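You operate a simulated robot arm through the tools that you are given. There is no shell and no other tool. Be economical: measure what you need, move in short steps, check, and stop when the job is done.

You run a simulated two-armed robot. Do the job below in one go: nothing can be reset, and whatever is moved stays where it is left.

## Task
Fetch the white liner from the mixer bench and set it on the tray there. Put the screen labelled "6 MM" from the top of the wooden table on the grey board and the screen labelled "2 MM" on top of the filter there. Put the canister that says "25-30 %" from the top of the wooden table on the layer board and the canister marked "65-70 %" on the shelf of the mixer bench. Put the grey rag from the stack of folded bags on the top of the wooden table and the blue rag on the layer board. Any order will do. Set down upright: liner, canister.
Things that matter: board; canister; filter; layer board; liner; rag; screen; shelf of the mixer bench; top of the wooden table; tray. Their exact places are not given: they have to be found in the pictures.

The check looks at the end state, three seconds after you hand in, the way a careful person would. Anything else that was tipped, shoved, dropped, spilled or broken makes it a failure.

## Robot
Two 6-joint arms with two-finger parallel grippers on one trunk, on a base that drives. Base frame: it is fixed to the floor where the robot stands at the start and does not move with it; the origin is under the middle of the robot, x ahead of it, y to its left, z up; the surface under the hand at the start is at about z = 860. Units: mm, rad, N and s.
The left shoulder is at the start at [80, 216, 1571], the right one opposite. With the tool pointing down near the work surface each hand reaches from about 100 to 700 mm from the robot's upright axis, wherever it stands, measured 20 degrees to its own side. Places, roughly: board (26x17x1 cm) [-1400, 300, 900]; canister [-1500, 500, 1000]; filter [-1750, 750, 1000]; layer board [-900, 2800, 800]; liner [500, 0, 1000]; rag [-2250, 3250, 750]; screen [-1500, 750, 750]; shelf of the mixer bench [700, -400, 300]; top of the wooden table [-1600, 500, 900]; tray (17x11x3 cm) [700, -500, 900]. Payload 3.43 kg a hand.
Tool frame (each hand has its own): the origin (TCP) lies between the finger pads and is the grasp point; the fingertips stand 30 mm ahead of it; z points along the fingers, y is the line along which they close. Largest opening 94 mm; finger width 28, thickness 10; the body of the gripper, 50 by 96 mm, starts 55 mm behind the TCP.
Orientation is told as [roll, pitch, yaw] about the base's x, y, z axes, in that order, counted from this pose: with the fingers straight down and closing along the base's y, the tool's x points along the base's -x, its y along +y and its z along -z.

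## Interface
- The arms move only by the tool apply_moves. It takes "left_deltas", "right_deltas" or both (then of equal length, played together; a hand with none holds still); each is a list of rows, each an object (a shift or turn left out is 0, a gripper value left out holds the last) with "dp": the shift along the tool's x, y, z in mm, a list of three; "turn": the turn, a rotation vector about the tool's x, y, z in rad, a list of three. In form: [{"dp": [dx, dy, dz], "turn": [wx, wy, wz]}, ...]. A call has 1 to 12 rows; each row is the pose to reach, as a shift and turn from the pose commanded when the call began, along the tool's axes at that moment. "left_claw" and "right_claw" are, for a hand that has rows, the opening in per cent of the stroke, from 0 (shut) to 100 (fully open), set as the call begins (left out, the last holds). Each row takes 0.2 s and may step no farther than 50 mm and 0.15 rad from the row before; otherwise, or with a gripper value out of range, the whole call is refused. Where a pose cannot be reached the arm comes as near as it can. A force on the tool above 40 N (or 10 N above the force at the start of the call, whichever is more), or a blocked arm, ends the call early, and 0.2 s more pass. Each finger travels about 72 mm/s and halts on what it meets, pressing with about 38 N; the grip force reading is that of the motor and also rises with nothing between the fingers. The clock runs only during rows and for 0.2 s after the last one: add rows that repeat a pose to give the fingers time. It gives the time, the measured TCP pose, the force on the tool (base axes), the opening and the grip force at its end, in the units of the frame above (readings bear some noise), with the torque about the TCP (base axes, N m) and any sound that the robot's microphone picked up.
- Cameras (640 x 400 px; columns grow to the right, rows downward): "scene" is now at [87.7, -23.7, 1708.8]; the picture's right is [-0.39, -0.92, 0.00], its down [-0.82, 0.35, -0.46] and it looks along [0.42, -0.18, -0.89] (base axes); focal length 254 px, centre (320, 200). "left" rides on the left gripper at [76, -14, -102] in its tool frame; the picture's right is [0.18, 0.98, 0.00], its down [-0.75, 0.14, -0.64] and it looks along [-0.63, 0.12, 0.77] (tool axes); focal length 243 px, centre (320, 200). "right" rides on the right gripper at [76, 14, -103] in its tool frame; the picture's right is [-0.18, 0.98, 0.00], its down [-0.75, -0.14, -0.64] and it looks along [-0.63, -0.12, 0.77] (tool axes); focal length 243 px, centre (320, 200).
- grab_frame(camera): a new picture of that camera. The clock stands still meanwhile.
- raise_lower(by): slides the trunk up (or, below 0, down) by that many mm; the arms and the scene camera ride with it, the base frame stays. It gives what a move gives, with no picture.
- drive_base(legs): drives the robot by 1 to 6 legs, each [ahead, left, turn to the left] in mm, mm and rad, along the robot's own axes; the way and the turn of a leg run together, so that a leg with both is an arc; at most 1500 mm and 3.142 rad a leg. The arms and the cameras ride along, it lands a little off, and it stops where it bumps. It gives what a move gives.
- aim_head(pan, tilt): turns the head with the scene camera to pan (to the left, within 1.501 rad either way) and tilt (down, from -0.506 to 1.204), counted from straight ahead of the robot. It gives what a move gives.
- pixel_to_xyz(camera, pixels): for up to 12 pixels [column, row] of the newest picture of that camera ("zoom" is the newest enlarged one), the place [x, y, z] in the base frame of the surface seen there, good to about 2 mm. The clock stands still meanwhile.
- enlarge(camera, box): a new picture of the part [left, top, right, bottom] of that camera's present view, enlarged. The clock stands still meanwhile.
- job_done(): hands the job in; it is judged then, once.

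Work in short steps. Measure before you move; look again where a grasp or a placing could have gone wrong, and mend it. You have 138 turns and 172 pictures in all, those below and enlarged ones among them. Open the grippers and draw the arms clear of the work before you hand the job in, unless the task says otherwise.

The tools are called after "Request:" as a command line: name --argument value ..., lists and objects as JSON in quotes. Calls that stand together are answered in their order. apply_moves: Moves the arms, as the interface text tells. Its arguments: {"type":"object","properties":{"left_deltas":{"type":"array","items":{"type":"object","properties":{"dp":{"type":"array","items":{"type":"number"}},"turn":{"type":"array","items":{"type":"number"}}}}},"left_claw":{"type":"number"},"right_deltas":{"type":"array","items":{"type":"object","properties":{"dp":{"type":"array","items":{"type":"number"}},"turn":{"type":"array","items":{"type":"number"}}}}},"right_claw":{"type":"number"}},"required":[]} The other tools are called the same way: raise_lower (by) slides the trunk up or down; drive_base (legs) drives the base; aim_head (pan, tilt) turns the head that bears the scene camera; grab_frame (camera) takes a picture; pixel_to_xyz (camera, pixels) gives the place of the surface under pixels of a picture; enlarge (camera, box) takes an enlarged picture of a part of a camera's view; job_done () hands the job in.

At the start:

```text
time_s: 0.0
left_tcp_pos: [318.8, -22.3, 1000.1]
left_tool_rot: [-0.002, -0.001, 0.004]
left_wrist_force: [0.4, 0.2, -0.9]
left_ft_torque: [0.01, 0.01, 0.01]
left_width: 94.2
left_gripper_force: 0.0
right_tcp_pos: [330.7, -512.8, 1000.0]
right_tool_rot: [-0.001, -0.001, 0.001]
right_wrist_force: [-0.1, -0.1, 0.6]
right_ft_torque: [-0.01, -0.01, 0.02]
right_width: 94.0
right_gripper_force: 0.0
trunk travel left (down, up): [-801.0, 39.0]
robot x, y, heading: [1.7, 1.5, 0.002]
head pan, tilt: [-0.401, 1.093]
```

scene: 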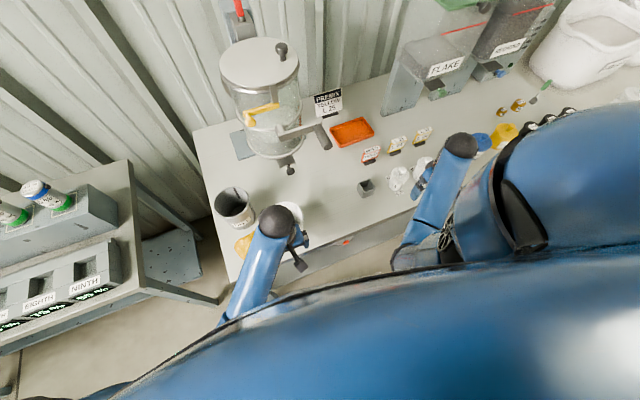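
right: 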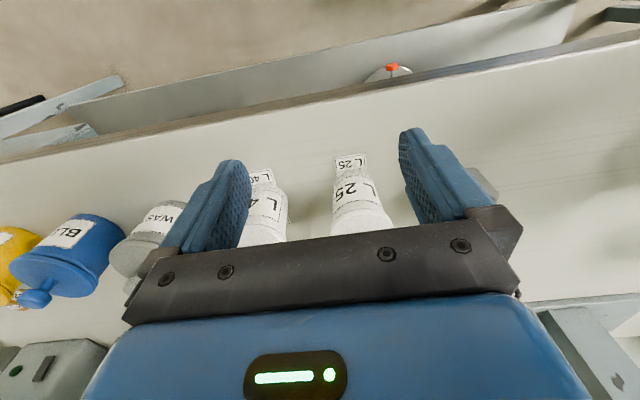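
left: 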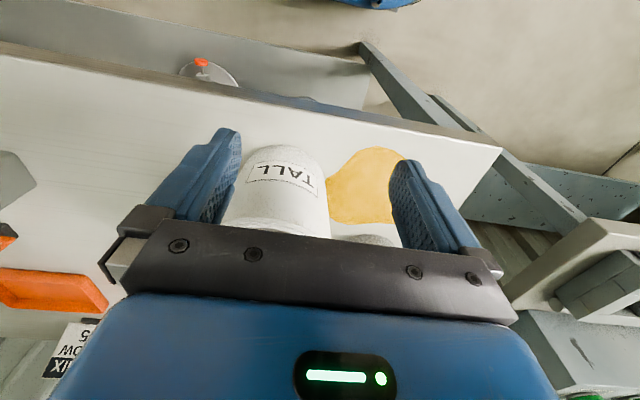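

The scene shows a cup at (235,208), an orange tray at (352,131), and the left camera shows a "TALL" white cup. I measure these and look closer.

Request:
enlarge --camera "scene" --box '[190, 80, 450, 280]'

Request:
pixel_to_xyz --camera "scene" --pixels '[[235, 208], [352, 131], [240, 145], [366, 187], [218, 197], [250, 195], [398, 180], [288, 212]]'

Request:
pixel_to_xyz --camera "left" --pixels '[[280, 175], [275, 215], [280, 150], [225, 210], [325, 200], [370, 175], [340, 195], [55, 290]]'

```text
2.00 times, centred on (320, 180) of scene
```

zoom: 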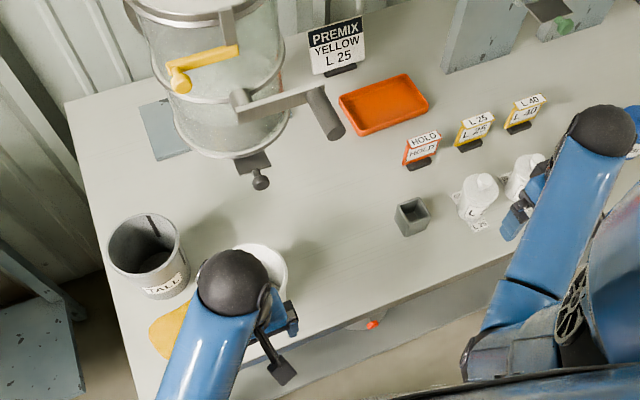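

```text
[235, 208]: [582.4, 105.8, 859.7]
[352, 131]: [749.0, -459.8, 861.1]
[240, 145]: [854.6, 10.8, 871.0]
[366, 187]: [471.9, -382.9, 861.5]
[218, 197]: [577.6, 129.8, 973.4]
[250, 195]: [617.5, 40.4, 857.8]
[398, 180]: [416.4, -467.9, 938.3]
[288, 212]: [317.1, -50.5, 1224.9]
```

```text
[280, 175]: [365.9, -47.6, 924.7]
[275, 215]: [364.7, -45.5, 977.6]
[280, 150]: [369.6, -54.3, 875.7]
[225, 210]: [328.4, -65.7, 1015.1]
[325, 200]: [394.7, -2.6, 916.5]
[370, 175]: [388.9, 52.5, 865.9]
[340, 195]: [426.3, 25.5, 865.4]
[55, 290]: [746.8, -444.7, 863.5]
```

A white cup labelled TALL stands near (410,-45) just ahead of the left hand; a grey one is behind it. I raise the left hand clear to see.

Request:
apply_moves --left_deltas '[{"dp": [0, 0, -50]}, {"dp": [0, 0, -100]}, {"dp": [0, 40, -130]}, {"dp": [20, 80, -130]}, {"dp": [40, 120, -130]}, {"dp": [60, 160, -130]}]'

Request:
grab_frame --camera "left"

Request:
enlarge --camera "scene" --box '[190, 80, 450, 280]'

```text
time_s: 1.4
left_tcp_pos: [236.1, 135.5, 1026.5]
left_tool_rot: [-0.004, -0.006, -0.001]
left_wrist_force: [-0.2, -0.8, 0.3]
left_ft_torque: [0.03, 0.0, -0.02]
left_width: 94.1
left_gripper_force: 0.1
left hand out of reach, approached as far as the arm can: row 1, 2, 3, 4, 5, 6
right_tcp_pos: [330.3, -513.3, 999.7]
right_tool_rot: [0.001, 0.0, -0.001]
right_wrist_force: [-0.4, -1.0, 0.1]
right_ft_torque: [0.0, -0.03, -0.02]
right_width: 94.2
right_gripper_force: 0.0
trunk travel left (down, up): [-801.0, 39.0]
robot x, y, heading: [-2.6, -0.1, 0.001]
head pan, tilt: [-0.401, 1.093]
```

```text
167 pictures are left
```

left: 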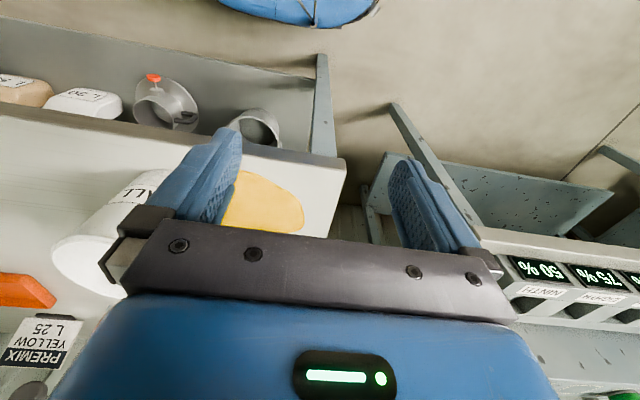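

```text
2.00 times, centred on (320, 180) of scene
```

zoom: 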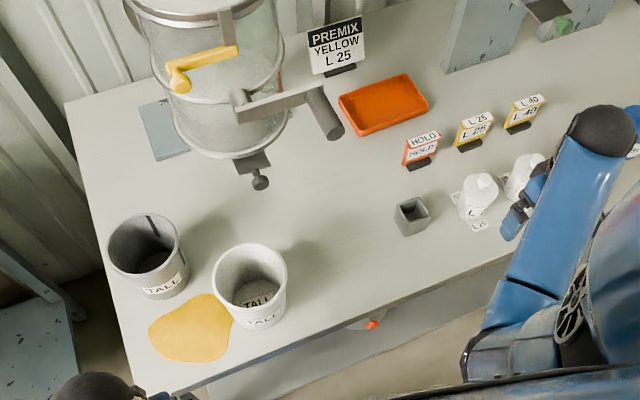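

Now the white cup is clear; I measure its rim, base, and the tray corners.

Request:
pixel_to_xyz --camera "zoom" --pixels '[[213, 275], [285, 270], [250, 246], [255, 303], [258, 327], [241, 318], [285, 317], [385, 103], [365, 133], [428, 106], [339, 101], [403, 75]]'

Request:
pixel_to_xyz --camera "zoom" --pixels '[[255, 290], [255, 270], [258, 310], [320, 110], [330, 130], [238, 105], [186, 275], [110, 250], [150, 216], [260, 182], [412, 200]]'

```text
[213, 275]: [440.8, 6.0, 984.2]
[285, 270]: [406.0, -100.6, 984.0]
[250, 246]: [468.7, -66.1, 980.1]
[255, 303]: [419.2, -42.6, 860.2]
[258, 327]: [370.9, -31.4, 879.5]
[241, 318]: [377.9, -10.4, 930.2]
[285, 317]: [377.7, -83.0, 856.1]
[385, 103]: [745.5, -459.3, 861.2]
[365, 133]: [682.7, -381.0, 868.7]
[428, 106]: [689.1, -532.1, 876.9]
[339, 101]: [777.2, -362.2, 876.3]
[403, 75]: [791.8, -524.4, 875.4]
```

```text
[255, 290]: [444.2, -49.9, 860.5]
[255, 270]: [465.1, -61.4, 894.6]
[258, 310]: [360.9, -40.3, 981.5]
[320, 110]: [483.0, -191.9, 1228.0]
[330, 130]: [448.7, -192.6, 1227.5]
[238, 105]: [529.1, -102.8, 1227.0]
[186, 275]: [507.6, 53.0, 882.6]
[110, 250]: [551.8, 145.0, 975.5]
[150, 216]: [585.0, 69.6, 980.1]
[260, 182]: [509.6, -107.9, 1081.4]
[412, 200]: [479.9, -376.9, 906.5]
```

The white liner: rim z≈984, diameter ≈112 mm, centre ≈(415,-52); I must take it by its wall. I bring the left hand nearer to see the taper.

Request:
apply_moves --left_deltas '[{"dp": [0, -45, 0]}, {"dp": [0, -90, 0]}, {"dp": [0, -125, 0]}, {"dp": [-20, -150, 0]}]'

Request:
grab_frame --camera "left"

Request:
grab_frame --camera "scene"

```text
time_s: 2.4
left_tcp_pos: [259.5, -16.2, 1003.6]
left_tool_rot: [-0.004, -0.002, 0.001]
left_wrist_force: [0.3, -0.7, 0.8]
left_ft_torque: [0.02, 0.01, 0.02]
left_width: 93.9
left_gripper_force: 0.0
left hand out of reach, approached as far as the arm can: row 1, 2, 3, 4
right_tcp_pos: [330.5, -512.7, 999.2]
right_tool_rot: [-0.001, 0.0, 0.0]
right_wrist_force: [0.5, -0.7, 0.2]
right_ft_torque: [0.02, 0.03, 0.0]
right_width: 93.8
right_gripper_force: 0.0
trunk travel left (down, up): [-801.0, 39.0]
robot x, y, heading: [-1.6, -3.0, -0.002]
head pan, tilt: [-0.401, 1.093]
```

```text
165 pictures are left
```

left: 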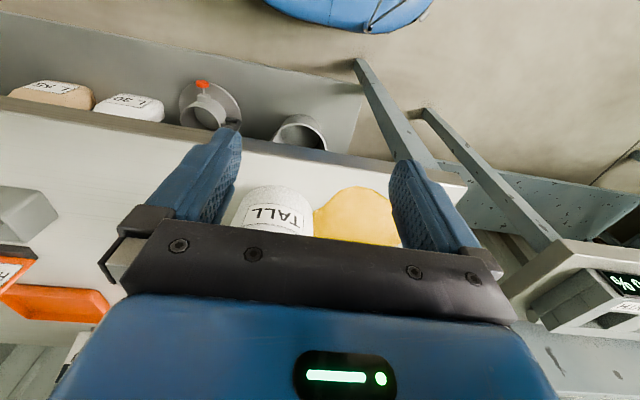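

```text
164 pictures are left
```

scene: 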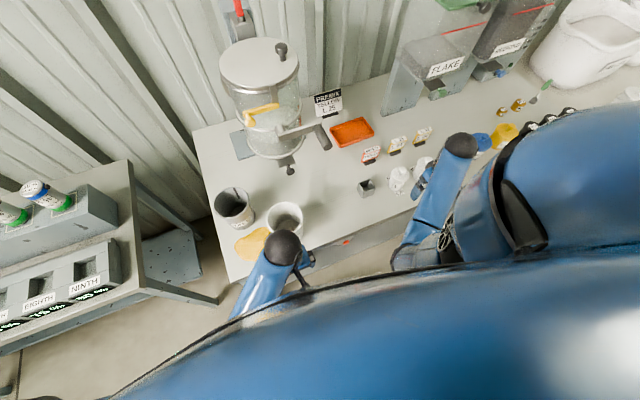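

I measure the bench front edge, the shelf and its objects from the left picture.

Request:
pixel_to_xyz --camera "left" --pixels '[[275, 195], [275, 215], [250, 140], [330, 155], [440, 180], [100, 120], [50, 95], [130, 105], [205, 105], [300, 130], [340, 110], [150, 70]]'

Request:
pixel_to_xyz --camera "scene" --pixels '[[228, 283], [320, 250], [267, 222], [302, 222], [281, 203], [299, 233], [345, 242], [366, 185], [370, 155], [285, 165], [320, 140], [290, 172]]'

```text
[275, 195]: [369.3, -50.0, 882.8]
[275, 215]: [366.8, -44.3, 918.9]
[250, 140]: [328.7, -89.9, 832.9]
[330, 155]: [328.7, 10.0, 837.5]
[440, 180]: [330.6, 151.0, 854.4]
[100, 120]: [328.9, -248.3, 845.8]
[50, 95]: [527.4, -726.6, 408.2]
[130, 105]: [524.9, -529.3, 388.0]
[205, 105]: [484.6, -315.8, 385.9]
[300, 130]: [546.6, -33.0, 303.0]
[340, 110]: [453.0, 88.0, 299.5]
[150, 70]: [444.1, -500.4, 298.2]
```

```text
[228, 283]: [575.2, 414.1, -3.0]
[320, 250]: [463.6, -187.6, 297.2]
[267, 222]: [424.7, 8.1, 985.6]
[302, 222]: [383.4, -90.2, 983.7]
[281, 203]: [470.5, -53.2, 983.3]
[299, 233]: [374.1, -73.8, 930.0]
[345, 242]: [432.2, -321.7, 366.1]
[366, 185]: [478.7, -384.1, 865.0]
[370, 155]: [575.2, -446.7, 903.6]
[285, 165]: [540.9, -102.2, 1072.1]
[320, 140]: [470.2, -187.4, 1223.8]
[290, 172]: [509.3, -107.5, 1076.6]
```

Liner wall is at x≈369 at z 883 and x≈361 at the rim: base Ø≈92, slope ≈0.08. I move the left hand above its +y wall, with a slight tilt.

Request:
apply_moves --left_deltas '[{"dp": [0, 0, -30]}, {"dp": [-40, 5, -30]}, {"dp": [-80, 10, -30]}, {"dp": [-120, 14, -30], "turn": [0.08, 0, 0]}, {"dp": [-136, 14, -30], "turn": [0.08, 0, 0]}, {"dp": [-136, 14, -30], "turn": [0.08, 0, 0]}]'

```text
time_s: 3.8
left_tcp_pos: [397.7, -3.6, 1025.3]
left_tool_rot: [-0.084, -0.004, 0.003]
left_wrist_force: [-1.2, 0.0, 0.4]
left_ft_torque: [0.04, -0.02, -0.02]
left_width: 94.1
left_gripper_force: 0.0
left hand out of reach, approached as far as the arm can: row 1, 2, 3, 4, 5, 6
right_tcp_pos: [331.4, -513.6, 1000.3]
right_tool_rot: [-0.001, 0.0, 0.0]
right_wrist_force: [0.2, 0.4, 0.5]
right_ft_torque: [-0.03, 0.0, -0.03]
right_width: 94.1
right_gripper_force: 0.0
trunk travel left (down, up): [-801.0, 39.0]
robot x, y, heading: [-0.3, 1.7, 0.001]
head pan, tilt: [-0.401, 1.093]
```

Commanded pose follows the reached one. I lower over the wall to TCP z≈955, then close.

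Request:
apply_moves --left_deltas '[{"dp": [-18, 5, 5]}, {"dp": [-18, 10, 35]}, {"dp": [-18, 10.5, 68]}, {"dp": [-18, 10.5, 68], "turn": [0, 0, 0]}]'

Request:
grab_frame --camera "left"

Request:
enlarge --camera "scene" --box '[190, 160, 350, 260]'

```text
time_s: 4.8
left_tcp_pos: [415.9, 1.7, 957.2]
left_tool_rot: [-0.082, 0.001, 0.001]
left_wrist_force: [0.6, 0.1, -0.4]
left_ft_torque: [0.01, 0.01, 0.04]
left_width: 93.9
left_gripper_force: 0.1
right_tcp_pos: [329.9, -510.5, 998.6]
right_tool_rot: [0.001, -0.001, -0.001]
right_wrist_force: [0.5, 1.0, -0.5]
right_ft_torque: [0.04, 0.02, 0.0]
right_width: 93.9
right_gripper_force: 0.0
trunk travel left (down, up): [-801.0, 39.0]
robot x, y, heading: [0.5, -2.1, -0.008]
head pan, tilt: [-0.401, 1.093]
```

```text
163 pictures are left
```

left: 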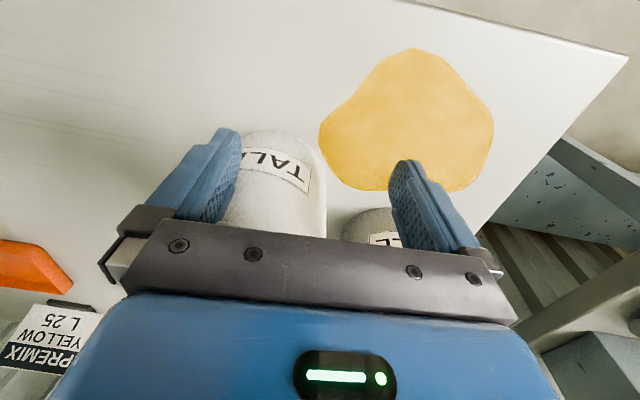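

```text
4.00 times, centred on (270, 210) of scene
```

zoom: 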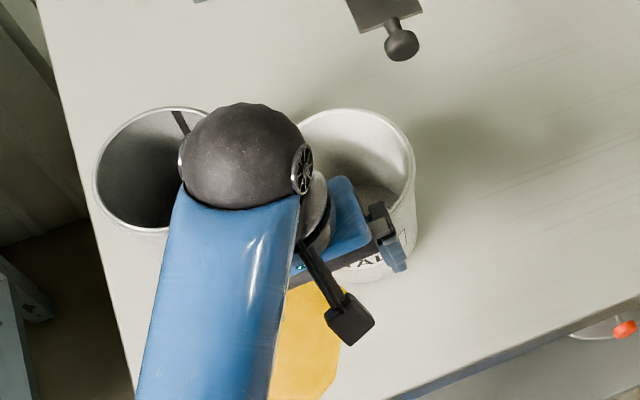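

The finger seems drawn over the cup; I check where the cup and finger surfaces are.

Request:
pixel_to_xyz --camera "left" --pixels '[[280, 165], [280, 190], [280, 215], [280, 140], [322, 180], [322, 215], [228, 140], [225, 190], [235, 200], [375, 225], [405, 175]]'

Request:
pixel_to_xyz --camera "zoom" --pixels '[[410, 165], [350, 110], [415, 240], [385, 260], [375, 190], [300, 118], [395, 240]]'

```text
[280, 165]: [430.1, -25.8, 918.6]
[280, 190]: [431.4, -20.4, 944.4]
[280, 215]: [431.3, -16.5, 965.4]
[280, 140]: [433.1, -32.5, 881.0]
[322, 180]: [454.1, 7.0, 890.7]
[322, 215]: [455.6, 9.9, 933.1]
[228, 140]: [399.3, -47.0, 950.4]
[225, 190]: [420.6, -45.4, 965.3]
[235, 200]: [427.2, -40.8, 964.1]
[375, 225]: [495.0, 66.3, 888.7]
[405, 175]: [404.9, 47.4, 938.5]
```

```text
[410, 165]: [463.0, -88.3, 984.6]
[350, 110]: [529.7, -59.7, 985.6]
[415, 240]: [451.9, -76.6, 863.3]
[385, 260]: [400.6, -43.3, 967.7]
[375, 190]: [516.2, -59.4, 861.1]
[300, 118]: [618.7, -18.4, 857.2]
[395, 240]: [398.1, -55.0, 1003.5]
```

The cup was nudged about 60 mm forward (front wall now x≈430), still upright. I back off, raise hand and trunk, then re-measure.

Request:
apply_moves --left_deltas '[{"dp": [30, 0, 0]}, {"dp": [70, 0, 0]}, {"dp": [100, 0, -30]}, {"dp": [100, 0, -60]}]'

Request:
raise_lower --by 38

Request:
enlarge --camera "scene" --box '[190, 160, 350, 260]'

```text
time_s: 5.8
left_tcp_pos: [314.9, 5.4, 1015.3]
left_tool_rot: [-0.08, 0.0, 0.001]
left_wrist_force: [0.0, 0.3, -0.3]
left_ft_torque: [0.04, 0.01, 0.0]
left_width: 93.8
left_gripper_force: 0.1
right_tcp_pos: [330.8, -510.8, 999.1]
right_tool_rot: [0.001, -0.002, 0.0]
right_wrist_force: [0.2, 0.2, -0.5]
right_ft_torque: [-0.02, 0.0, 0.02]
right_width: 94.4
right_gripper_force: 0.0
trunk travel left (down, up): [-801.0, 39.0]
robot x, y, heading: [-0.4, -1.0, -0.0]
head pan, tilt: [-0.401, 1.093]
```

```text
time_s: 6.6
left_tcp_pos: [315.2, 5.3, 1053.6]
left_tool_rot: [-0.081, 0.001, 0.002]
left_wrist_force: [0.3, 0.3, 0.1]
left_ft_torque: [-0.02, -0.02, -0.02]
left_width: 94.1
left_gripper_force: 0.0
right_tcp_pos: [330.6, -512.4, 1037.5]
right_tool_rot: [-0.001, 0.0, 0.0]
right_wrist_force: [0.8, -0.1, 0.0]
right_ft_torque: [0.0, 0.01, -0.01]
right_width: 93.9
right_gripper_force: 0.1
trunk travel left (down, up): [-839.0, 1.0]
robot x, y, heading: [-0.5, -0.6, 0.001]
head pan, tilt: [-0.401, 1.093]
```

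```text
4.00 times, centred on (270, 210) of scene
```

zoom: 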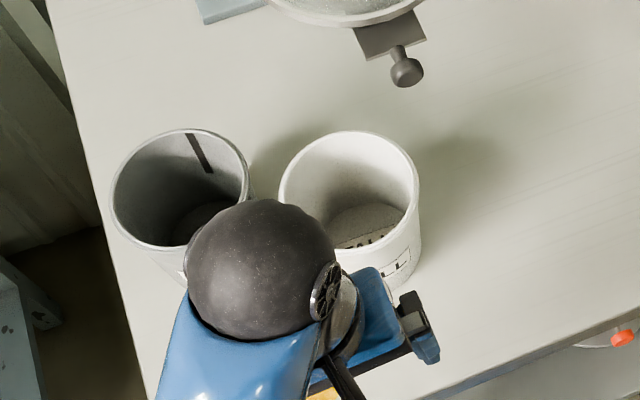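

Request:
pixel_to_xyz --camera "zoom" --pixels '[[280, 195], [350, 132], [417, 180], [405, 150], [295, 155], [400, 245], [380, 275], [365, 260], [405, 75], [320, 138]]'

```text
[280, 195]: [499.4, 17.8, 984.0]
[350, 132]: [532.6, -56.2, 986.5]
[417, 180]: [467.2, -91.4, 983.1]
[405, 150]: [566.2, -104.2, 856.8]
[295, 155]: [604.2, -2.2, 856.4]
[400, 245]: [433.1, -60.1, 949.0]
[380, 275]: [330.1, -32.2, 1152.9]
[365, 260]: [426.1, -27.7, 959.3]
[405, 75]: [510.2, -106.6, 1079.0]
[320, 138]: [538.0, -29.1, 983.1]
```

Liner centre is now (482,-36), rim radius 56. I move above its +y wall at a safe height.

Request:
apply_moves --left_deltas '[{"dp": [-45, 12, 0]}, {"dp": [-90, 12, 0]}, {"dp": [-135, 12, 0]}, {"dp": [-167, 12, 0]}, {"dp": [-167, 12, 0]}]'

Request:
enlarge --camera "scene" --box '[190, 160, 350, 260]'

```text
time_s: 7.8
left_tcp_pos: [482.9, 18.5, 1054.4]
left_tool_rot: [-0.082, 0.002, 0.004]
left_wrist_force: [0.8, -0.7, -1.2]
left_ft_torque: [0.01, 0.01, 0.02]
left_width: 93.9
left_gripper_force: 0.1
right_tcp_pos: [330.6, -511.4, 1037.6]
right_tool_rot: [0.0, 0.0, -0.001]
right_wrist_force: [0.7, -0.2, 0.7]
right_ft_torque: [-0.04, -0.03, 0.02]
right_width: 94.2
right_gripper_force: 0.0
trunk travel left (down, up): [-839.0, 1.0]
robot x, y, heading: [1.1, 2.1, 0.001]
head pan, tilt: [-0.401, 1.093]
```

```text
4.00 times, centred on (270, 210) of scene
```

zoom: 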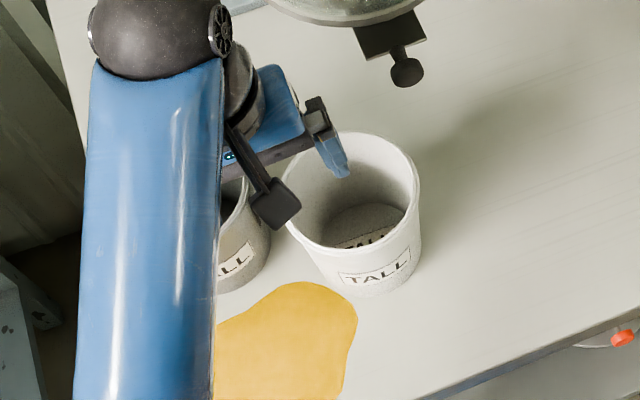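

The inner finger is over the cup interior. I lower to z≈956 and close gently.

Request:
apply_moves --left_deltas '[{"dp": [0, 3, 35]}, {"dp": [0, 6, 70]}, {"dp": [0, 8, 97]}, {"dp": [0, 8, 97]}]'

Request:
apply_moves --left_claw 0 --left_deltas '[{"dp": [0, 0, 0]}, {"dp": [0, 0, 0]}, {"dp": [0, 0, 0]}, {"dp": [0, 0, 0]}, {"dp": [0, 0, 0]}]'

Request:
enlarge --camera "scene" --box '[190, 160, 350, 260]'

```text
time_s: 8.3
left_tcp_pos: [482.6, 18.0, 1021.6]
left_tool_rot: [-0.084, -0.012, 0.003]
left_wrist_force: [0.1, -0.2, 6.9]
left_ft_torque: [0.4, -0.12, 0.02]
left_width: 93.3
left_gripper_force: 0.0
right_tcp_pos: [328.3, -512.1, 1038.5]
right_tool_rot: [-0.002, -0.002, -0.001]
right_wrist_force: [0.0, 0.6, 0.2]
right_ft_torque: [0.01, -0.02, -0.01]
right_width: 94.0
right_gripper_force: 0.1
trunk travel left (down, up): [-839.0, 1.0]
robot x, y, heading: [1.6, -1.9, -0.0]
head pan, tilt: [-0.401, 1.093]
stopped in row 2 (left hand): the force on the tool passed its limit at 66 N (the readings are from after the stop); the commanded pose is now the measured one
```

```text
time_s: 9.5
left_tcp_pos: [484.2, 16.5, 1018.8]
left_tool_rot: [-0.081, -0.007, 0.003]
left_wrist_force: [-0.5, -0.2, -0.8]
left_ft_torque: [-0.01, 0.0, -0.02]
left_width: 0.0
left_gripper_force: 33.5
right_tcp_pos: [330.5, -511.9, 1037.3]
right_tool_rot: [0.0, 0.001, 0.001]
right_wrist_force: [-0.4, -0.3, 0.6]
right_ft_torque: [0.01, 0.02, 0.01]
right_width: 94.1
right_gripper_force: 0.0
trunk travel left (down, up): [-839.0, 1.0]
robot x, y, heading: [-0.6, 1.6, 0.0]
head pan, tilt: [-0.401, 1.093]
```

```text
4.00 times, centred on (270, 210) of scene
```

zoom: 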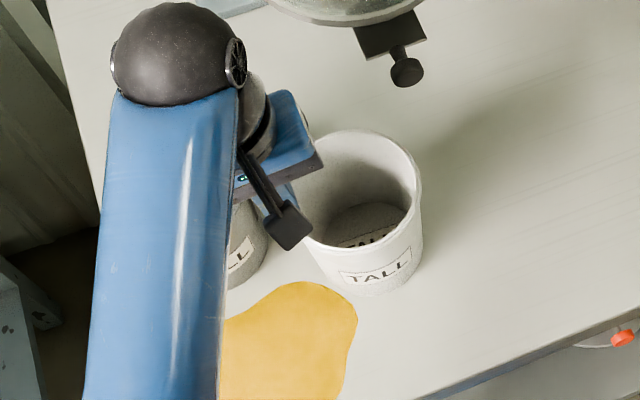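

It stopped at z 1021 with the torque pointing to contact on the outer finger (+y): the grey can is closer than thought. I raise, back off and look.

Request:
apply_moves --left_deltas '[{"dp": [0, 0, -33]}, {"dp": [0, 0, -33]}, {"dp": [45, 0, -33]}, {"dp": [90, 0, -33]}, {"dp": [130, 0, -33]}]'

Request:
enlarge --camera "scene" --box '[190, 160, 350, 260]'

```text
time_s: 10.7
left_tcp_pos: [353.6, 17.9, 1050.9]
left_tool_rot: [-0.083, -0.007, 0.003]
left_wrist_force: [-0.7, 0.1, -0.3]
left_ft_torque: [0.02, -0.02, -0.01]
left_width: 0.0
left_gripper_force: 33.2
right_tcp_pos: [329.3, -511.0, 1037.8]
right_tool_rot: [0.0, 0.001, -0.001]
right_wrist_force: [-0.1, 0.4, -0.7]
right_ft_torque: [0.01, -0.02, 0.0]
right_width: 93.9
right_gripper_force: 0.0
trunk travel left (down, up): [-839.0, 1.0]
robot x, y, heading: [0.8, 3.9, 0.0]
head pan, tilt: [-0.401, 1.093]
```

```text
4.00 times, centred on (270, 210) of scene
```

zoom: 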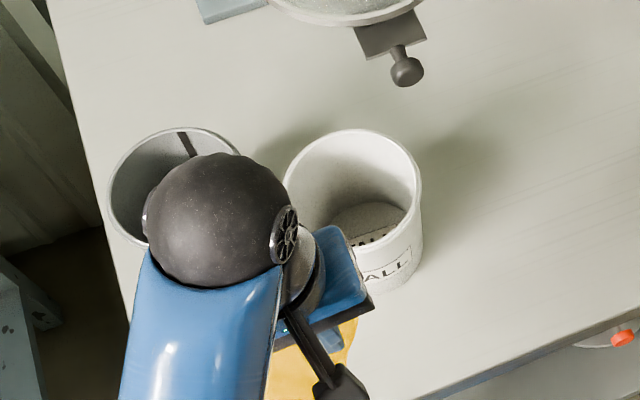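

Request:
pixel_to_xyz --camera "zoom" --pixels '[[111, 190], [180, 129], [130, 238], [238, 152], [284, 185], [350, 131], [421, 190], [412, 158], [300, 150]]'

```text
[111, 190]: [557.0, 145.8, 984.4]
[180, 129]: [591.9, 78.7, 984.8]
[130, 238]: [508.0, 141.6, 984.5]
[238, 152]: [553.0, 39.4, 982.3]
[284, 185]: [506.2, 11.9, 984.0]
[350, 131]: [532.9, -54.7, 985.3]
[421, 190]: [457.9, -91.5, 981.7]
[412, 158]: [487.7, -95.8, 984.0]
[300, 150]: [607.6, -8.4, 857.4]
```

Grey can centre ≈(541,92), only 33 mm from the liner. I grip at the liner's front-left wall instead: yaw the hand 45° to TCP (443,-2).

Request:
apply_moves --left_claw 70 --left_deltas '[{"dp": [0, 0, 0], "turn": [0, -0.0105, -0.13]}, {"dp": [0, -5, 0], "turn": [0, -0.021, -0.26]}, {"dp": [0, -10, 0], "turn": [0, -0.0315, -0.39]}, {"dp": [0, -20, 0], "turn": [0, -0.042, -0.52]}, {"dp": [0, -20, 0], "turn": [0, -0.0525, -0.65]}, {"dp": [0, -20, 1], "turn": [0, -0.063, -0.783]}, {"dp": [-45, -20, 1], "turn": [0, -0.063, -0.783]}, {"dp": [-89, -20, 1], "turn": [0, -0.063, -0.783]}, {"dp": [-89, -20, 1], "turn": [0, -0.063, -0.783]}]'

Request:
enlarge --camera "scene" --box '[190, 160, 350, 260]'

Request:
grab_frame --camera "left"

```text
time_s: 12.7
left_tcp_pos: [441.3, 0.0, 1054.0]
left_tool_rot: [-0.085, -0.004, 0.791]
left_wrist_force: [0.4, -0.4, 0.4]
left_ft_torque: [0.03, -0.04, -0.01]
left_width: 65.9
left_gripper_force: 0.1
right_tcp_pos: [329.7, -511.5, 1038.0]
right_tool_rot: [0.0, -0.001, 0.0]
right_wrist_force: [-0.3, 0.2, -0.5]
right_ft_torque: [0.01, -0.04, -0.01]
right_width: 94.1
right_gripper_force: 0.1
trunk travel left (down, up): [-839.0, 1.0]
robot x, y, heading: [-3.2, -2.2, 0.004]
head pan, tilt: [-0.401, 1.093]
```

```text
4.00 times, centred on (270, 210) of scene
```

zoom: 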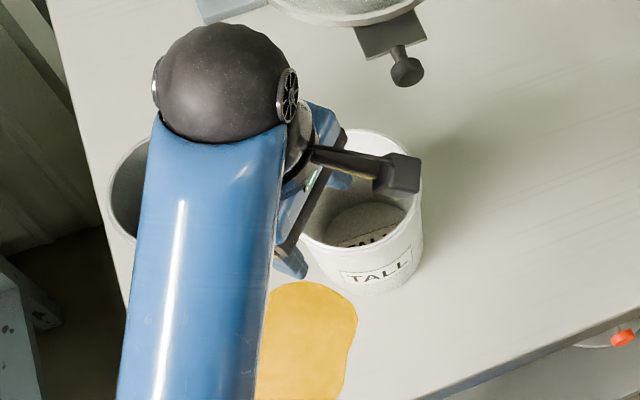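

```text
156 pictures are left
```

left: 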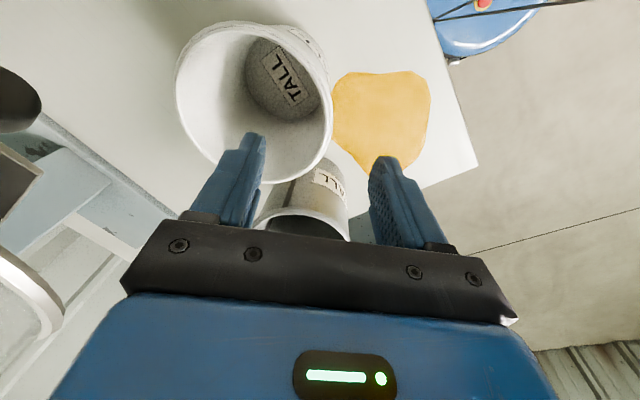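

The wall lies about midway between the fingers' descent lines. I lower by 97 mm.

Request:
apply_moves --left_deltas '[{"dp": [0, 3, 30]}, {"dp": [0, 5, 60]}, {"dp": [0, 8, 95]}, {"dp": [0, 8, 95]}]'

Request:
grab_frame --camera "left"

```text
time_s: 13.7
left_tcp_pos: [442.0, 0.2, 956.0]
left_tool_rot: [-0.086, -0.004, 0.788]
left_wrist_force: [0.1, 0.1, 0.6]
left_ft_torque: [0.01, 0.01, 0.0]
left_width: 65.4
left_gripper_force: 0.0
right_tcp_pos: [330.0, -511.7, 1035.8]
right_tool_rot: [0.0, -0.002, -0.002]
right_wrist_force: [0.2, -0.5, 0.0]
right_ft_torque: [0.01, -0.04, -0.02]
right_width: 94.0
right_gripper_force: 0.1
trunk travel left (down, up): [-839.0, 1.0]
robot x, y, heading: [-1.2, 1.4, 0.001]
head pan, tilt: [-0.401, 1.093]
```

```text
155 pictures are left
```

left: 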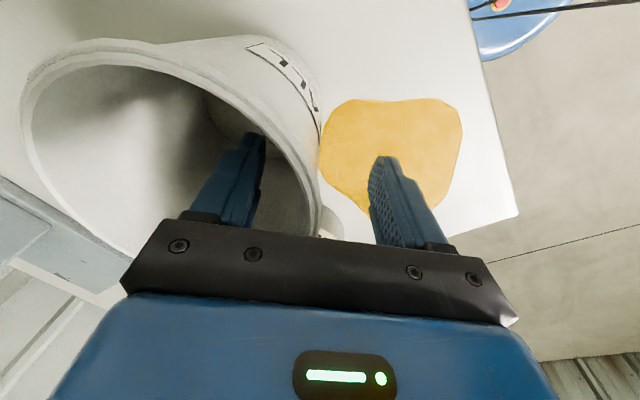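

The wall is between the fingers. I close and then lift slightly.

Request:
apply_moves --left_claw 0 --left_deltas '[{"dp": [0, 0, 0]}, {"dp": [0, 0, 0]}, {"dp": [0, 0, 0]}, {"dp": [0, 0, 0]}]'

Request:
apply_moves --left_deltas '[{"dp": [0, -2, -30]}, {"dp": [0, -4, -60]}, {"dp": [0, -7, -90]}, {"dp": [0, -7, -90]}]'

Request:
grab_frame --camera "left"

Request:
grab_frame --camera "scene"

```text
time_s: 14.7
left_tcp_pos: [441.4, 0.2, 956.7]
left_tool_rot: [-0.085, -0.004, 0.788]
left_wrist_force: [-0.8, 0.3, 0.4]
left_ft_torque: [0.05, 0.06, 0.05]
left_width: 6.2
left_gripper_force: 37.7
right_tcp_pos: [330.0, -510.5, 1036.3]
right_tool_rot: [0.0, 0.0, -0.002]
right_wrist_force: [0.4, 0.3, 0.0]
right_ft_torque: [0.02, -0.01, -0.01]
right_width: 93.9
right_gripper_force: 0.1
trunk travel left (down, up): [-839.0, 1.0]
robot x, y, heading: [2.9, 1.5, -0.003]
head pan, tilt: [-0.401, 1.093]
```

```text
time_s: 15.7
left_tcp_pos: [441.2, -1.2, 1047.3]
left_tool_rot: [-0.084, -0.004, 0.793]
left_wrist_force: [-1.0, -1.1, -1.2]
left_ft_torque: [0.03, 0.03, 0.03]
left_width: 6.5
left_gripper_force: 37.8
right_tcp_pos: [330.1, -511.4, 1037.3]
right_tool_rot: [0.0, 0.0, 0.0]
right_wrist_force: [0.4, 0.6, 0.4]
right_ft_torque: [0.0, -0.01, 0.02]
right_width: 93.9
right_gripper_force: 0.1
trunk travel left (down, up): [-839.0, 1.0]
robot x, y, heading: [3.3, 1.2, 0.0]
head pan, tilt: [-0.401, 1.093]
```

```text
154 pictures are left
```

left: 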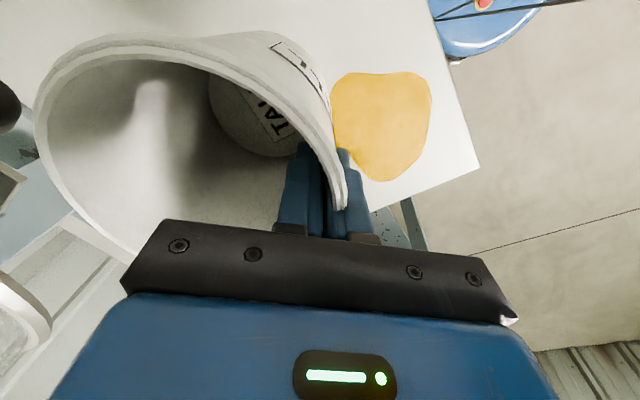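

```text
153 pictures are left
```

scene: 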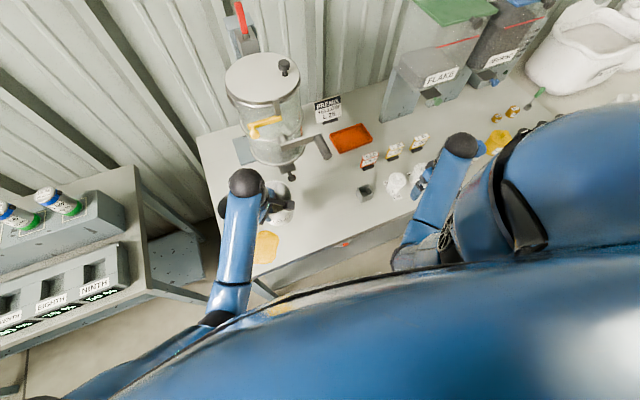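

The liner is held (width 6 mm). Before carrying, I measure the heights of things on the way to the tray.

Request:
enlarge --camera "scene" --box '[300, 60, 460, 220]'

Request:
pixel_to_xyz --camera "scene" --pixels '[[327, 100], [327, 118], [318, 145], [328, 158], [368, 157], [394, 145], [419, 138], [397, 175], [413, 165], [365, 186], [357, 124], [497, 140]]'

```text
2.50 times, centred on (380, 140) of scene
```

zoom: 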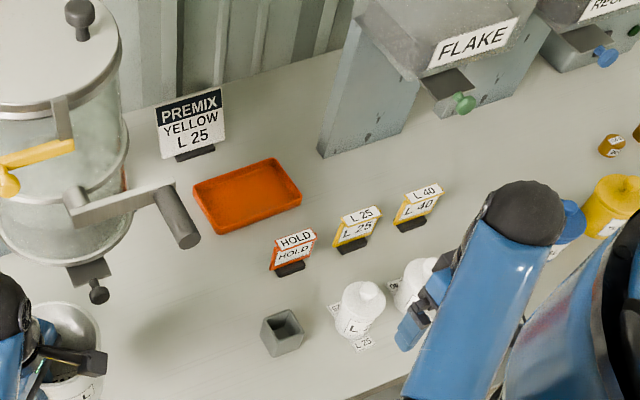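

```text
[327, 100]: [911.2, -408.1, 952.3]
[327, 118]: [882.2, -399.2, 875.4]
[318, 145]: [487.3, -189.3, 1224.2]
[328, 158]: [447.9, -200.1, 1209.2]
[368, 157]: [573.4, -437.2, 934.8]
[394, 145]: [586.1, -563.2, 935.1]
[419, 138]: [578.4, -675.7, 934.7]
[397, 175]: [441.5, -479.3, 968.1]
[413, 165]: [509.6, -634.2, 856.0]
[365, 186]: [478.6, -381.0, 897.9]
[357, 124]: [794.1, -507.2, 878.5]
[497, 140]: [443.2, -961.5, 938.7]
```

Lane plan: liner at y≈-345 (clear of bottles ~970 high and the crank), then to the tray. First I retract both hands.

Request:
apply_moves --left_deltas '[{"dp": [25, 25, -2]}, {"dp": [50, 50, -4]}, {"dp": [75, 75, -6]}, {"dp": [92, 92, -8]}, {"dp": [92, 92, -8]}]' --right_deltas '[{"dp": [33, 33, 0]}, {"dp": [66, 66, 0]}, {"dp": [99, 99, 0]}, {"dp": [132, 132, 0]}, {"dp": [160, 160, 0]}]'

Request:
drive_base --legs '[[-150, 0, 0], [0, -560, 0]]'

Request:
grab_frame --camera "scene"

```text
time_s: 16.9
left_tcp_pos: [312.7, 1.3, 1045.1]
left_tool_rot: [-0.082, -0.003, 0.79]
left_wrist_force: [-0.4, 0.1, -1.0]
left_ft_torque: [0.07, 0.04, 0.01]
left_width: 6.4
left_gripper_force: 37.8
right_tcp_pos: [244.2, -444.7, 1082.8]
right_tool_rot: [-0.176, -0.12, 0.028]
right_wrist_force: [0.7, 0.0, 0.0]
right_ft_torque: [0.0, -0.04, 0.05]
right_width: 93.8
right_gripper_force: 0.2
trunk travel left (down, up): [-839.0, 1.0]
robot x, y, heading: [1.8, -0.2, -0.005]
head pan, tilt: [-0.401, 1.093]
stopped in row 5 (right hand): the arm was blocked; the commanded pose is now the measured one
```

```text
time_s: 21.0
left_tcp_pos: [159.7, -553.5, 1047.2]
left_tool_rot: [-0.086, -0.001, 0.779]
left_wrist_force: [-0.1, 1.5, -0.9]
left_ft_torque: [0.02, 0.03, -0.02]
left_width: 6.0
left_gripper_force: 38.3
right_tcp_pos: [86.8, -997.6, 1086.2]
right_tool_rot: [-0.179, -0.12, 0.017]
right_wrist_force: [0.3, 0.4, 0.2]
right_ft_torque: [-0.01, 0.03, 0.01]
right_width: 93.7
right_gripper_force: 0.0
trunk travel left (down, up): [-839.0, 1.0]
robot x, y, heading: [-154.9, -551.3, -0.01]
head pan, tilt: [-0.401, 1.093]
```

```text
151 pictures are left
```

scene: 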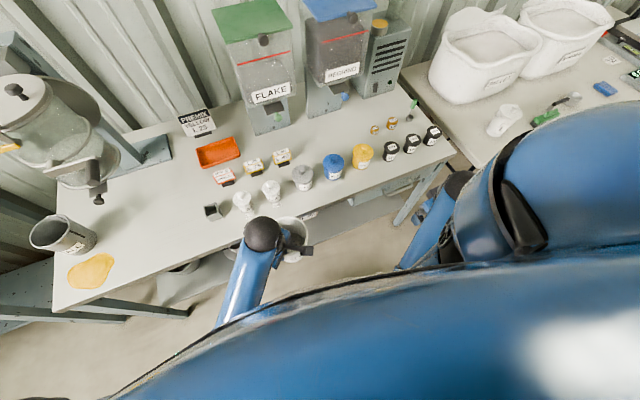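

Robot is at (-155,-551). I swing the left hand 248 mm to the left so the liner runs along the free lane.

Request:
apply_moves --left_deltas '[{"dp": [-30, 29, -2]}, {"dp": [-60, 58, -4]}, {"dp": [-90, 87, -6]}, {"dp": [-120, 116, -8]}, {"dp": [-150, 145, -10]}, {"dp": [-176, 174, -12]}, {"dp": [-176, 174, -12]}]'

Request:
drive_base --legs '[[120, 0, 0.01]]'

Request:
grab_frame --camera "scene"

Request:
grab_frame --camera "left"

```text
time_s: 22.6
left_tcp_pos: [162.2, -308.1, 1045.9]
left_tool_rot: [-0.084, -0.004, 0.778]
left_wrist_force: [-0.3, 0.9, -0.7]
left_ft_torque: [0.01, -0.01, -0.01]
left_width: 6.3
left_gripper_force: 37.3
right_tcp_pos: [85.8, -998.9, 1086.6]
right_tool_rot: [-0.177, -0.121, 0.018]
right_wrist_force: [-0.1, -0.3, -0.3]
right_ft_torque: [-0.01, 0.01, -0.02]
right_width: 93.8
right_gripper_force: 0.0
trunk travel left (down, up): [-839.0, 1.0]
robot x, y, heading: [-150.2, -556.0, -0.006]
head pan, tilt: [-0.401, 1.093]
```

```text
time_s: 23.8
left_tcp_pos: [275.0, -305.3, 1048.3]
left_tool_rot: [-0.089, -0.007, 0.787]
left_wrist_force: [-0.2, -1.1, -0.2]
left_ft_torque: [0.04, -0.01, 0.03]
left_width: 6.3
left_gripper_force: 38.1
right_tcp_pos: [205.4, -997.3, 1087.6]
right_tool_rot: [-0.178, -0.125, 0.026]
right_wrist_force: [-0.5, -0.4, -0.4]
right_ft_torque: [-0.01, -0.01, 0.05]
right_width: 94.0
right_gripper_force: 0.1
trunk travel left (down, up): [-839.0, 1.0]
robot x, y, heading: [-29.7, -553.3, -0.002]
head pan, tilt: [-0.401, 1.093]
```

```text
150 pictures are left
```

scene: 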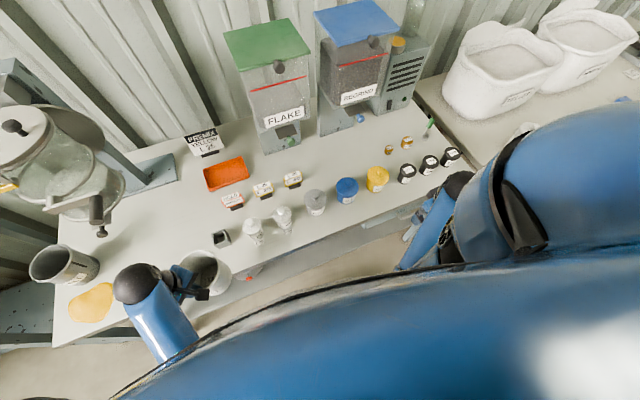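

```text
149 pictures are left
```

left: 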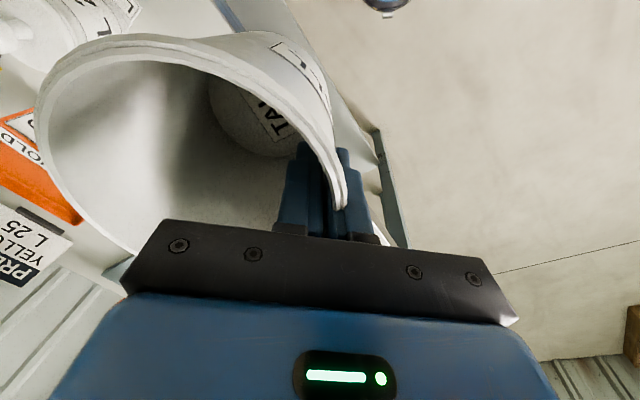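

Clear so far. I measure the tray and pot again from here, then drive another 100 mm.

Request:
pixel_to_xyz --camera "scene" --pixels '[[226, 173], [205, 170], [240, 157], [250, 178], [211, 191], [220, 237], [252, 232], [283, 217], [232, 200], [205, 140], [93, 210], [100, 230]]'

Request:
drive_base --legs '[[100, 0, 0]]'

Request:
grab_frame --camera "scene"

```text
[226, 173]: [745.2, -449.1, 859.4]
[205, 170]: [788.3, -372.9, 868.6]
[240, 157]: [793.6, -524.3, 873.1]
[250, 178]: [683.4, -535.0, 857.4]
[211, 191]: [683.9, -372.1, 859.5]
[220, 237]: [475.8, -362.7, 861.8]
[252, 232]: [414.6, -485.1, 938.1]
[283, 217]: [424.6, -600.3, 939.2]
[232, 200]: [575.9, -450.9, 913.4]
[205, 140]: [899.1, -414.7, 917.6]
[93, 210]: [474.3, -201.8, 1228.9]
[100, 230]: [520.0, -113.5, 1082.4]
```

```text
time_s: 25.0
left_tcp_pos: [373.8, -307.3, 1048.9]
left_tool_rot: [-0.089, -0.006, 0.786]
left_wrist_force: [-0.8, -0.1, -0.5]
left_ft_torque: [-0.02, -0.02, -0.02]
left_width: 6.5
left_gripper_force: 37.8
right_tcp_pos: [302.7, -998.5, 1087.4]
right_tool_rot: [-0.178, -0.128, 0.026]
right_wrist_force: [-0.5, -0.2, 0.3]
right_ft_torque: [0.0, -0.05, 0.01]
right_width: 93.9
right_gripper_force: 0.0
trunk travel left (down, up): [-839.0, 1.0]
robot x, y, heading: [65.8, -557.9, -0.005]
head pan, tilt: [-0.401, 1.093]
```

```text
148 pictures are left
```

scene: 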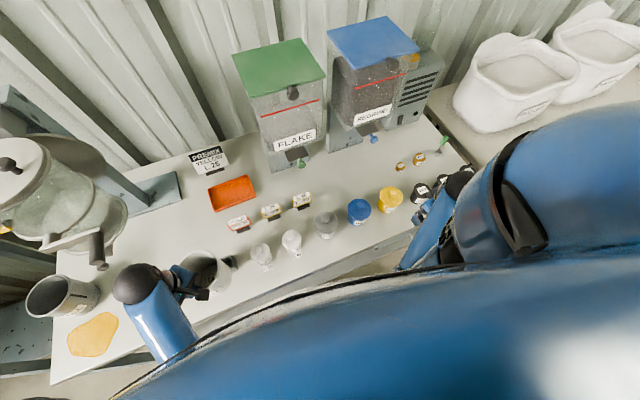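

Tray centre ≈(737,-450). I move the hand forward 323 mm at y≈-307.

Request:
apply_moves --left_deltas '[{"dp": [-32, -32, 2]}, {"dp": [-65, -65, 5]}, {"dp": [-98, -98, 8]}, {"dp": [-131, -131, 11]}, {"dp": [-164, -164, 14]}, {"dp": [-197, -197, 16]}, {"dp": [-228, -228, 19]}, {"dp": [-228, -228, 19]}]'

Request:
grab_frame --camera "scene"

```text
time_s: 26.8
left_tcp_pos: [705.5, -309.8, 1047.3]
left_tool_rot: [-0.084, -0.003, 0.786]
left_wrist_force: [0.3, -0.1, -0.8]
left_ft_torque: [0.02, 0.04, 0.01]
left_width: 6.3
left_gripper_force: 37.3
right_tcp_pos: [310.1, -998.5, 1086.6]
right_tool_rot: [-0.178, -0.121, 0.026]
right_wrist_force: [-0.5, -0.5, 0.3]
right_ft_torque: [-0.02, -0.01, 0.01]
right_width: 93.9
right_gripper_force: 0.0
trunk travel left (down, up): [-839.0, 1.0]
robot x, y, heading: [68.2, -553.1, -0.007]
head pan, tilt: [-0.401, 1.093]
```

```text
147 pictures are left
```

scene: 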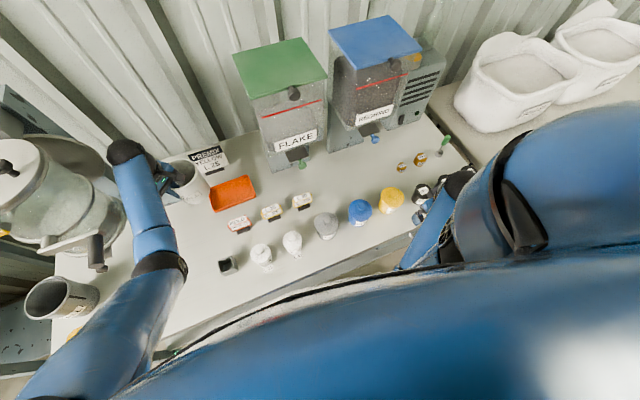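

I enlarge to measure the liner's rim and position.

Request:
enlarge --camera "scene" --box '[130, 120, 290, 220]'

Request:
pixel_to_xyz --camera "zoom" --pixels '[[240, 160], [280, 190], [260, 165], [230, 170], [270, 240], [270, 280], [250, 300], [300, 260], [200, 300], [300, 220]]'

```text
4.00 times, centred on (210, 170) of scene
```

zoom: 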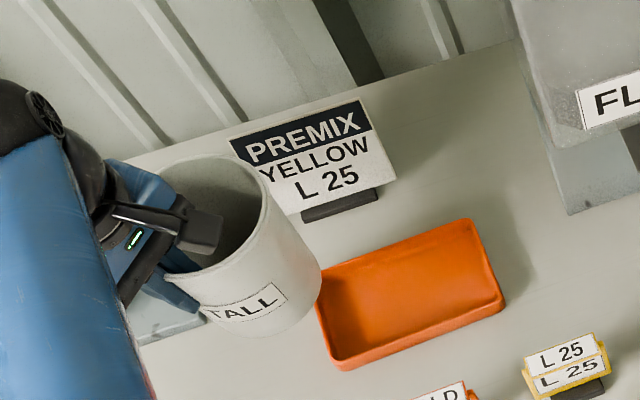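

```text
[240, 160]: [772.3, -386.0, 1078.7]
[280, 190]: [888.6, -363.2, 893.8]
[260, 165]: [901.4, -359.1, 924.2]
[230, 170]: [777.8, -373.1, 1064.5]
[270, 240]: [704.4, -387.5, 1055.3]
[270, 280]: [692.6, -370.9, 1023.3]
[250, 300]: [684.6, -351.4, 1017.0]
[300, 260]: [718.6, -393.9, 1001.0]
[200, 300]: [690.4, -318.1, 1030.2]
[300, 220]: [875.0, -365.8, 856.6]
```

The liner hangs upright with centre ≈TCP+(39,-40). I move over the tray and look before lowering.

Request:
apply_moves --left_deltas '[{"dp": [25, -22, 2]}, {"dp": [50, -43, 4]}, {"dp": [76, -65, 6]}, {"dp": [76, -65, 6]}, {"dp": [76, -61, 46]}, {"dp": [76, -59, 71]}, {"dp": [76, -59, 71]}]'

Request:
enlarge --camera "scene" --box '[130, 120, 290, 220]'

Request:
grab_frame --camera "left"

```text
time_s: 28.4
left_tcp_pos: [696.7, -407.5, 980.8]
left_tool_rot: [-0.083, -0.003, 0.786]
left_wrist_force: [-0.3, -0.2, -1.3]
left_ft_torque: [-0.02, 0.03, 0.01]
left_width: 6.3
left_gripper_force: 38.0
right_tcp_pos: [309.6, -999.8, 1085.7]
right_tool_rot: [-0.179, -0.118, 0.024]
right_wrist_force: [-0.4, 0.0, -0.2]
right_ft_torque: [0.02, 0.02, 0.01]
right_width: 94.1
right_gripper_force: 0.1
trunk travel left (down, up): [-839.0, 1.0]
robot x, y, heading: [69.5, -553.7, -0.002]
head pan, tilt: [-0.401, 1.093]
```

```text
4.00 times, centred on (210, 170) of scene
```

zoom: 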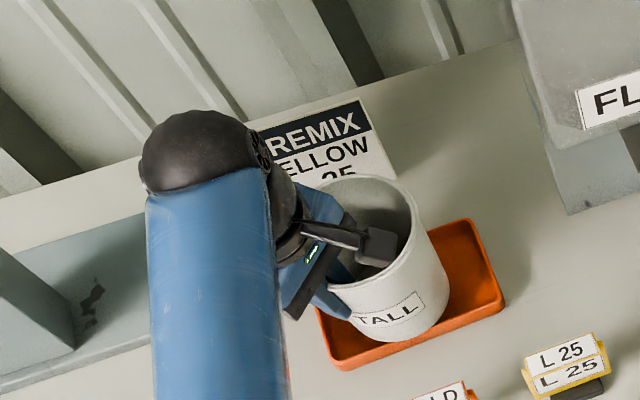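

```text
144 pictures are left
```

left: 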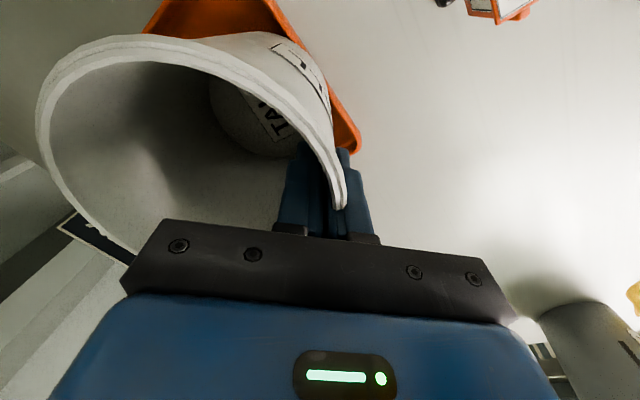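

Request:
pixel_to_xyz --camera "zoom" --pixels '[[400, 335], [430, 325], [445, 305], [370, 330], [410, 342], [400, 345], [470, 300], [420, 200], [380, 182], [440, 290]]'

```text
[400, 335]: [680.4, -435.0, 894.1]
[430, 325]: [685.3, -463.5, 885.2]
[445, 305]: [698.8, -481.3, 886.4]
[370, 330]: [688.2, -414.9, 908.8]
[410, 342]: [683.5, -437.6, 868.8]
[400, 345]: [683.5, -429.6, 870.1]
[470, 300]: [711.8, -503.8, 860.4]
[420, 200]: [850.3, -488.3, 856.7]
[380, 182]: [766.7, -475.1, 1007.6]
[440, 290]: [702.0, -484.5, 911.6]
```

Liner's bottom centre is ≈(727,-441); the tray's is (738,-453). I shift by (+11,-12), then measure again.

Request:
apply_moves --left_deltas '[{"dp": [0.7, -8, 1]}, {"dp": [0.7, -16.3, 1.4]}, {"dp": [0.7, -16.3, 1.4]}]'

Request:
enlarge --camera "scene" --box '[180, 140, 290, 220]'

Request:
pixel_to_xyz --camera "zoom" --pixels '[[330, 325], [300, 320], [360, 310], [385, 290], [395, 270], [330, 335], [400, 290], [270, 320]]'

```text
time_s: 29.2
left_tcp_pos: [707.7, -419.1, 980.6]
left_tool_rot: [-0.084, -0.001, 0.785]
left_wrist_force: [0.5, -0.3, 0.0]
left_ft_torque: [-0.01, -0.03, -0.02]
left_width: 6.4
left_gripper_force: 38.3
right_tcp_pos: [310.6, -998.2, 1087.6]
right_tool_rot: [-0.179, -0.121, 0.023]
right_wrist_force: [-0.4, 0.9, -0.5]
right_ft_torque: [-0.01, -0.03, -0.01]
right_width: 93.9
right_gripper_force: 0.1
trunk travel left (down, up): [-839.0, 1.0]
robot x, y, heading: [68.4, -554.2, -0.005]
head pan, tilt: [-0.401, 1.093]
```

```text
5.00 times, centred on (235, 180) of scene
```

zoom: 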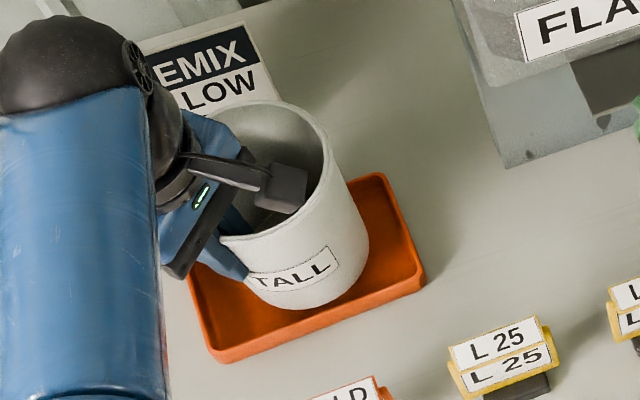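

```text
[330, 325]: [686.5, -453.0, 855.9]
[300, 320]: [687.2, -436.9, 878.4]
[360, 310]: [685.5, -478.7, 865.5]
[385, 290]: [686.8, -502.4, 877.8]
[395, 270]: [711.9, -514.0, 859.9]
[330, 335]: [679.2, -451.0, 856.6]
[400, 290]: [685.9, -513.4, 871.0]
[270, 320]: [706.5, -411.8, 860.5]
```

Request:
pixel_to_xyz --camera "zoom" --pixels '[[310, 304], [290, 303], [335, 297], [355, 280], [365, 262], [230, 350], [220, 340], [245, 335], [300, 112], [375, 180], [415, 275]]'

```text
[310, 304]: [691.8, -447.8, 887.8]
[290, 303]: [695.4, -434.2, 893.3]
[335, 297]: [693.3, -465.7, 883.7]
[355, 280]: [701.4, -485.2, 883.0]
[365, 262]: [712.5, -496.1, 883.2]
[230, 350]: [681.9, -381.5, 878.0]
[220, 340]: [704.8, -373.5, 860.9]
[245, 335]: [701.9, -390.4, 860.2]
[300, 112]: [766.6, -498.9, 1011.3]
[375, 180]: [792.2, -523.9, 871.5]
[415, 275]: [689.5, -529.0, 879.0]
```

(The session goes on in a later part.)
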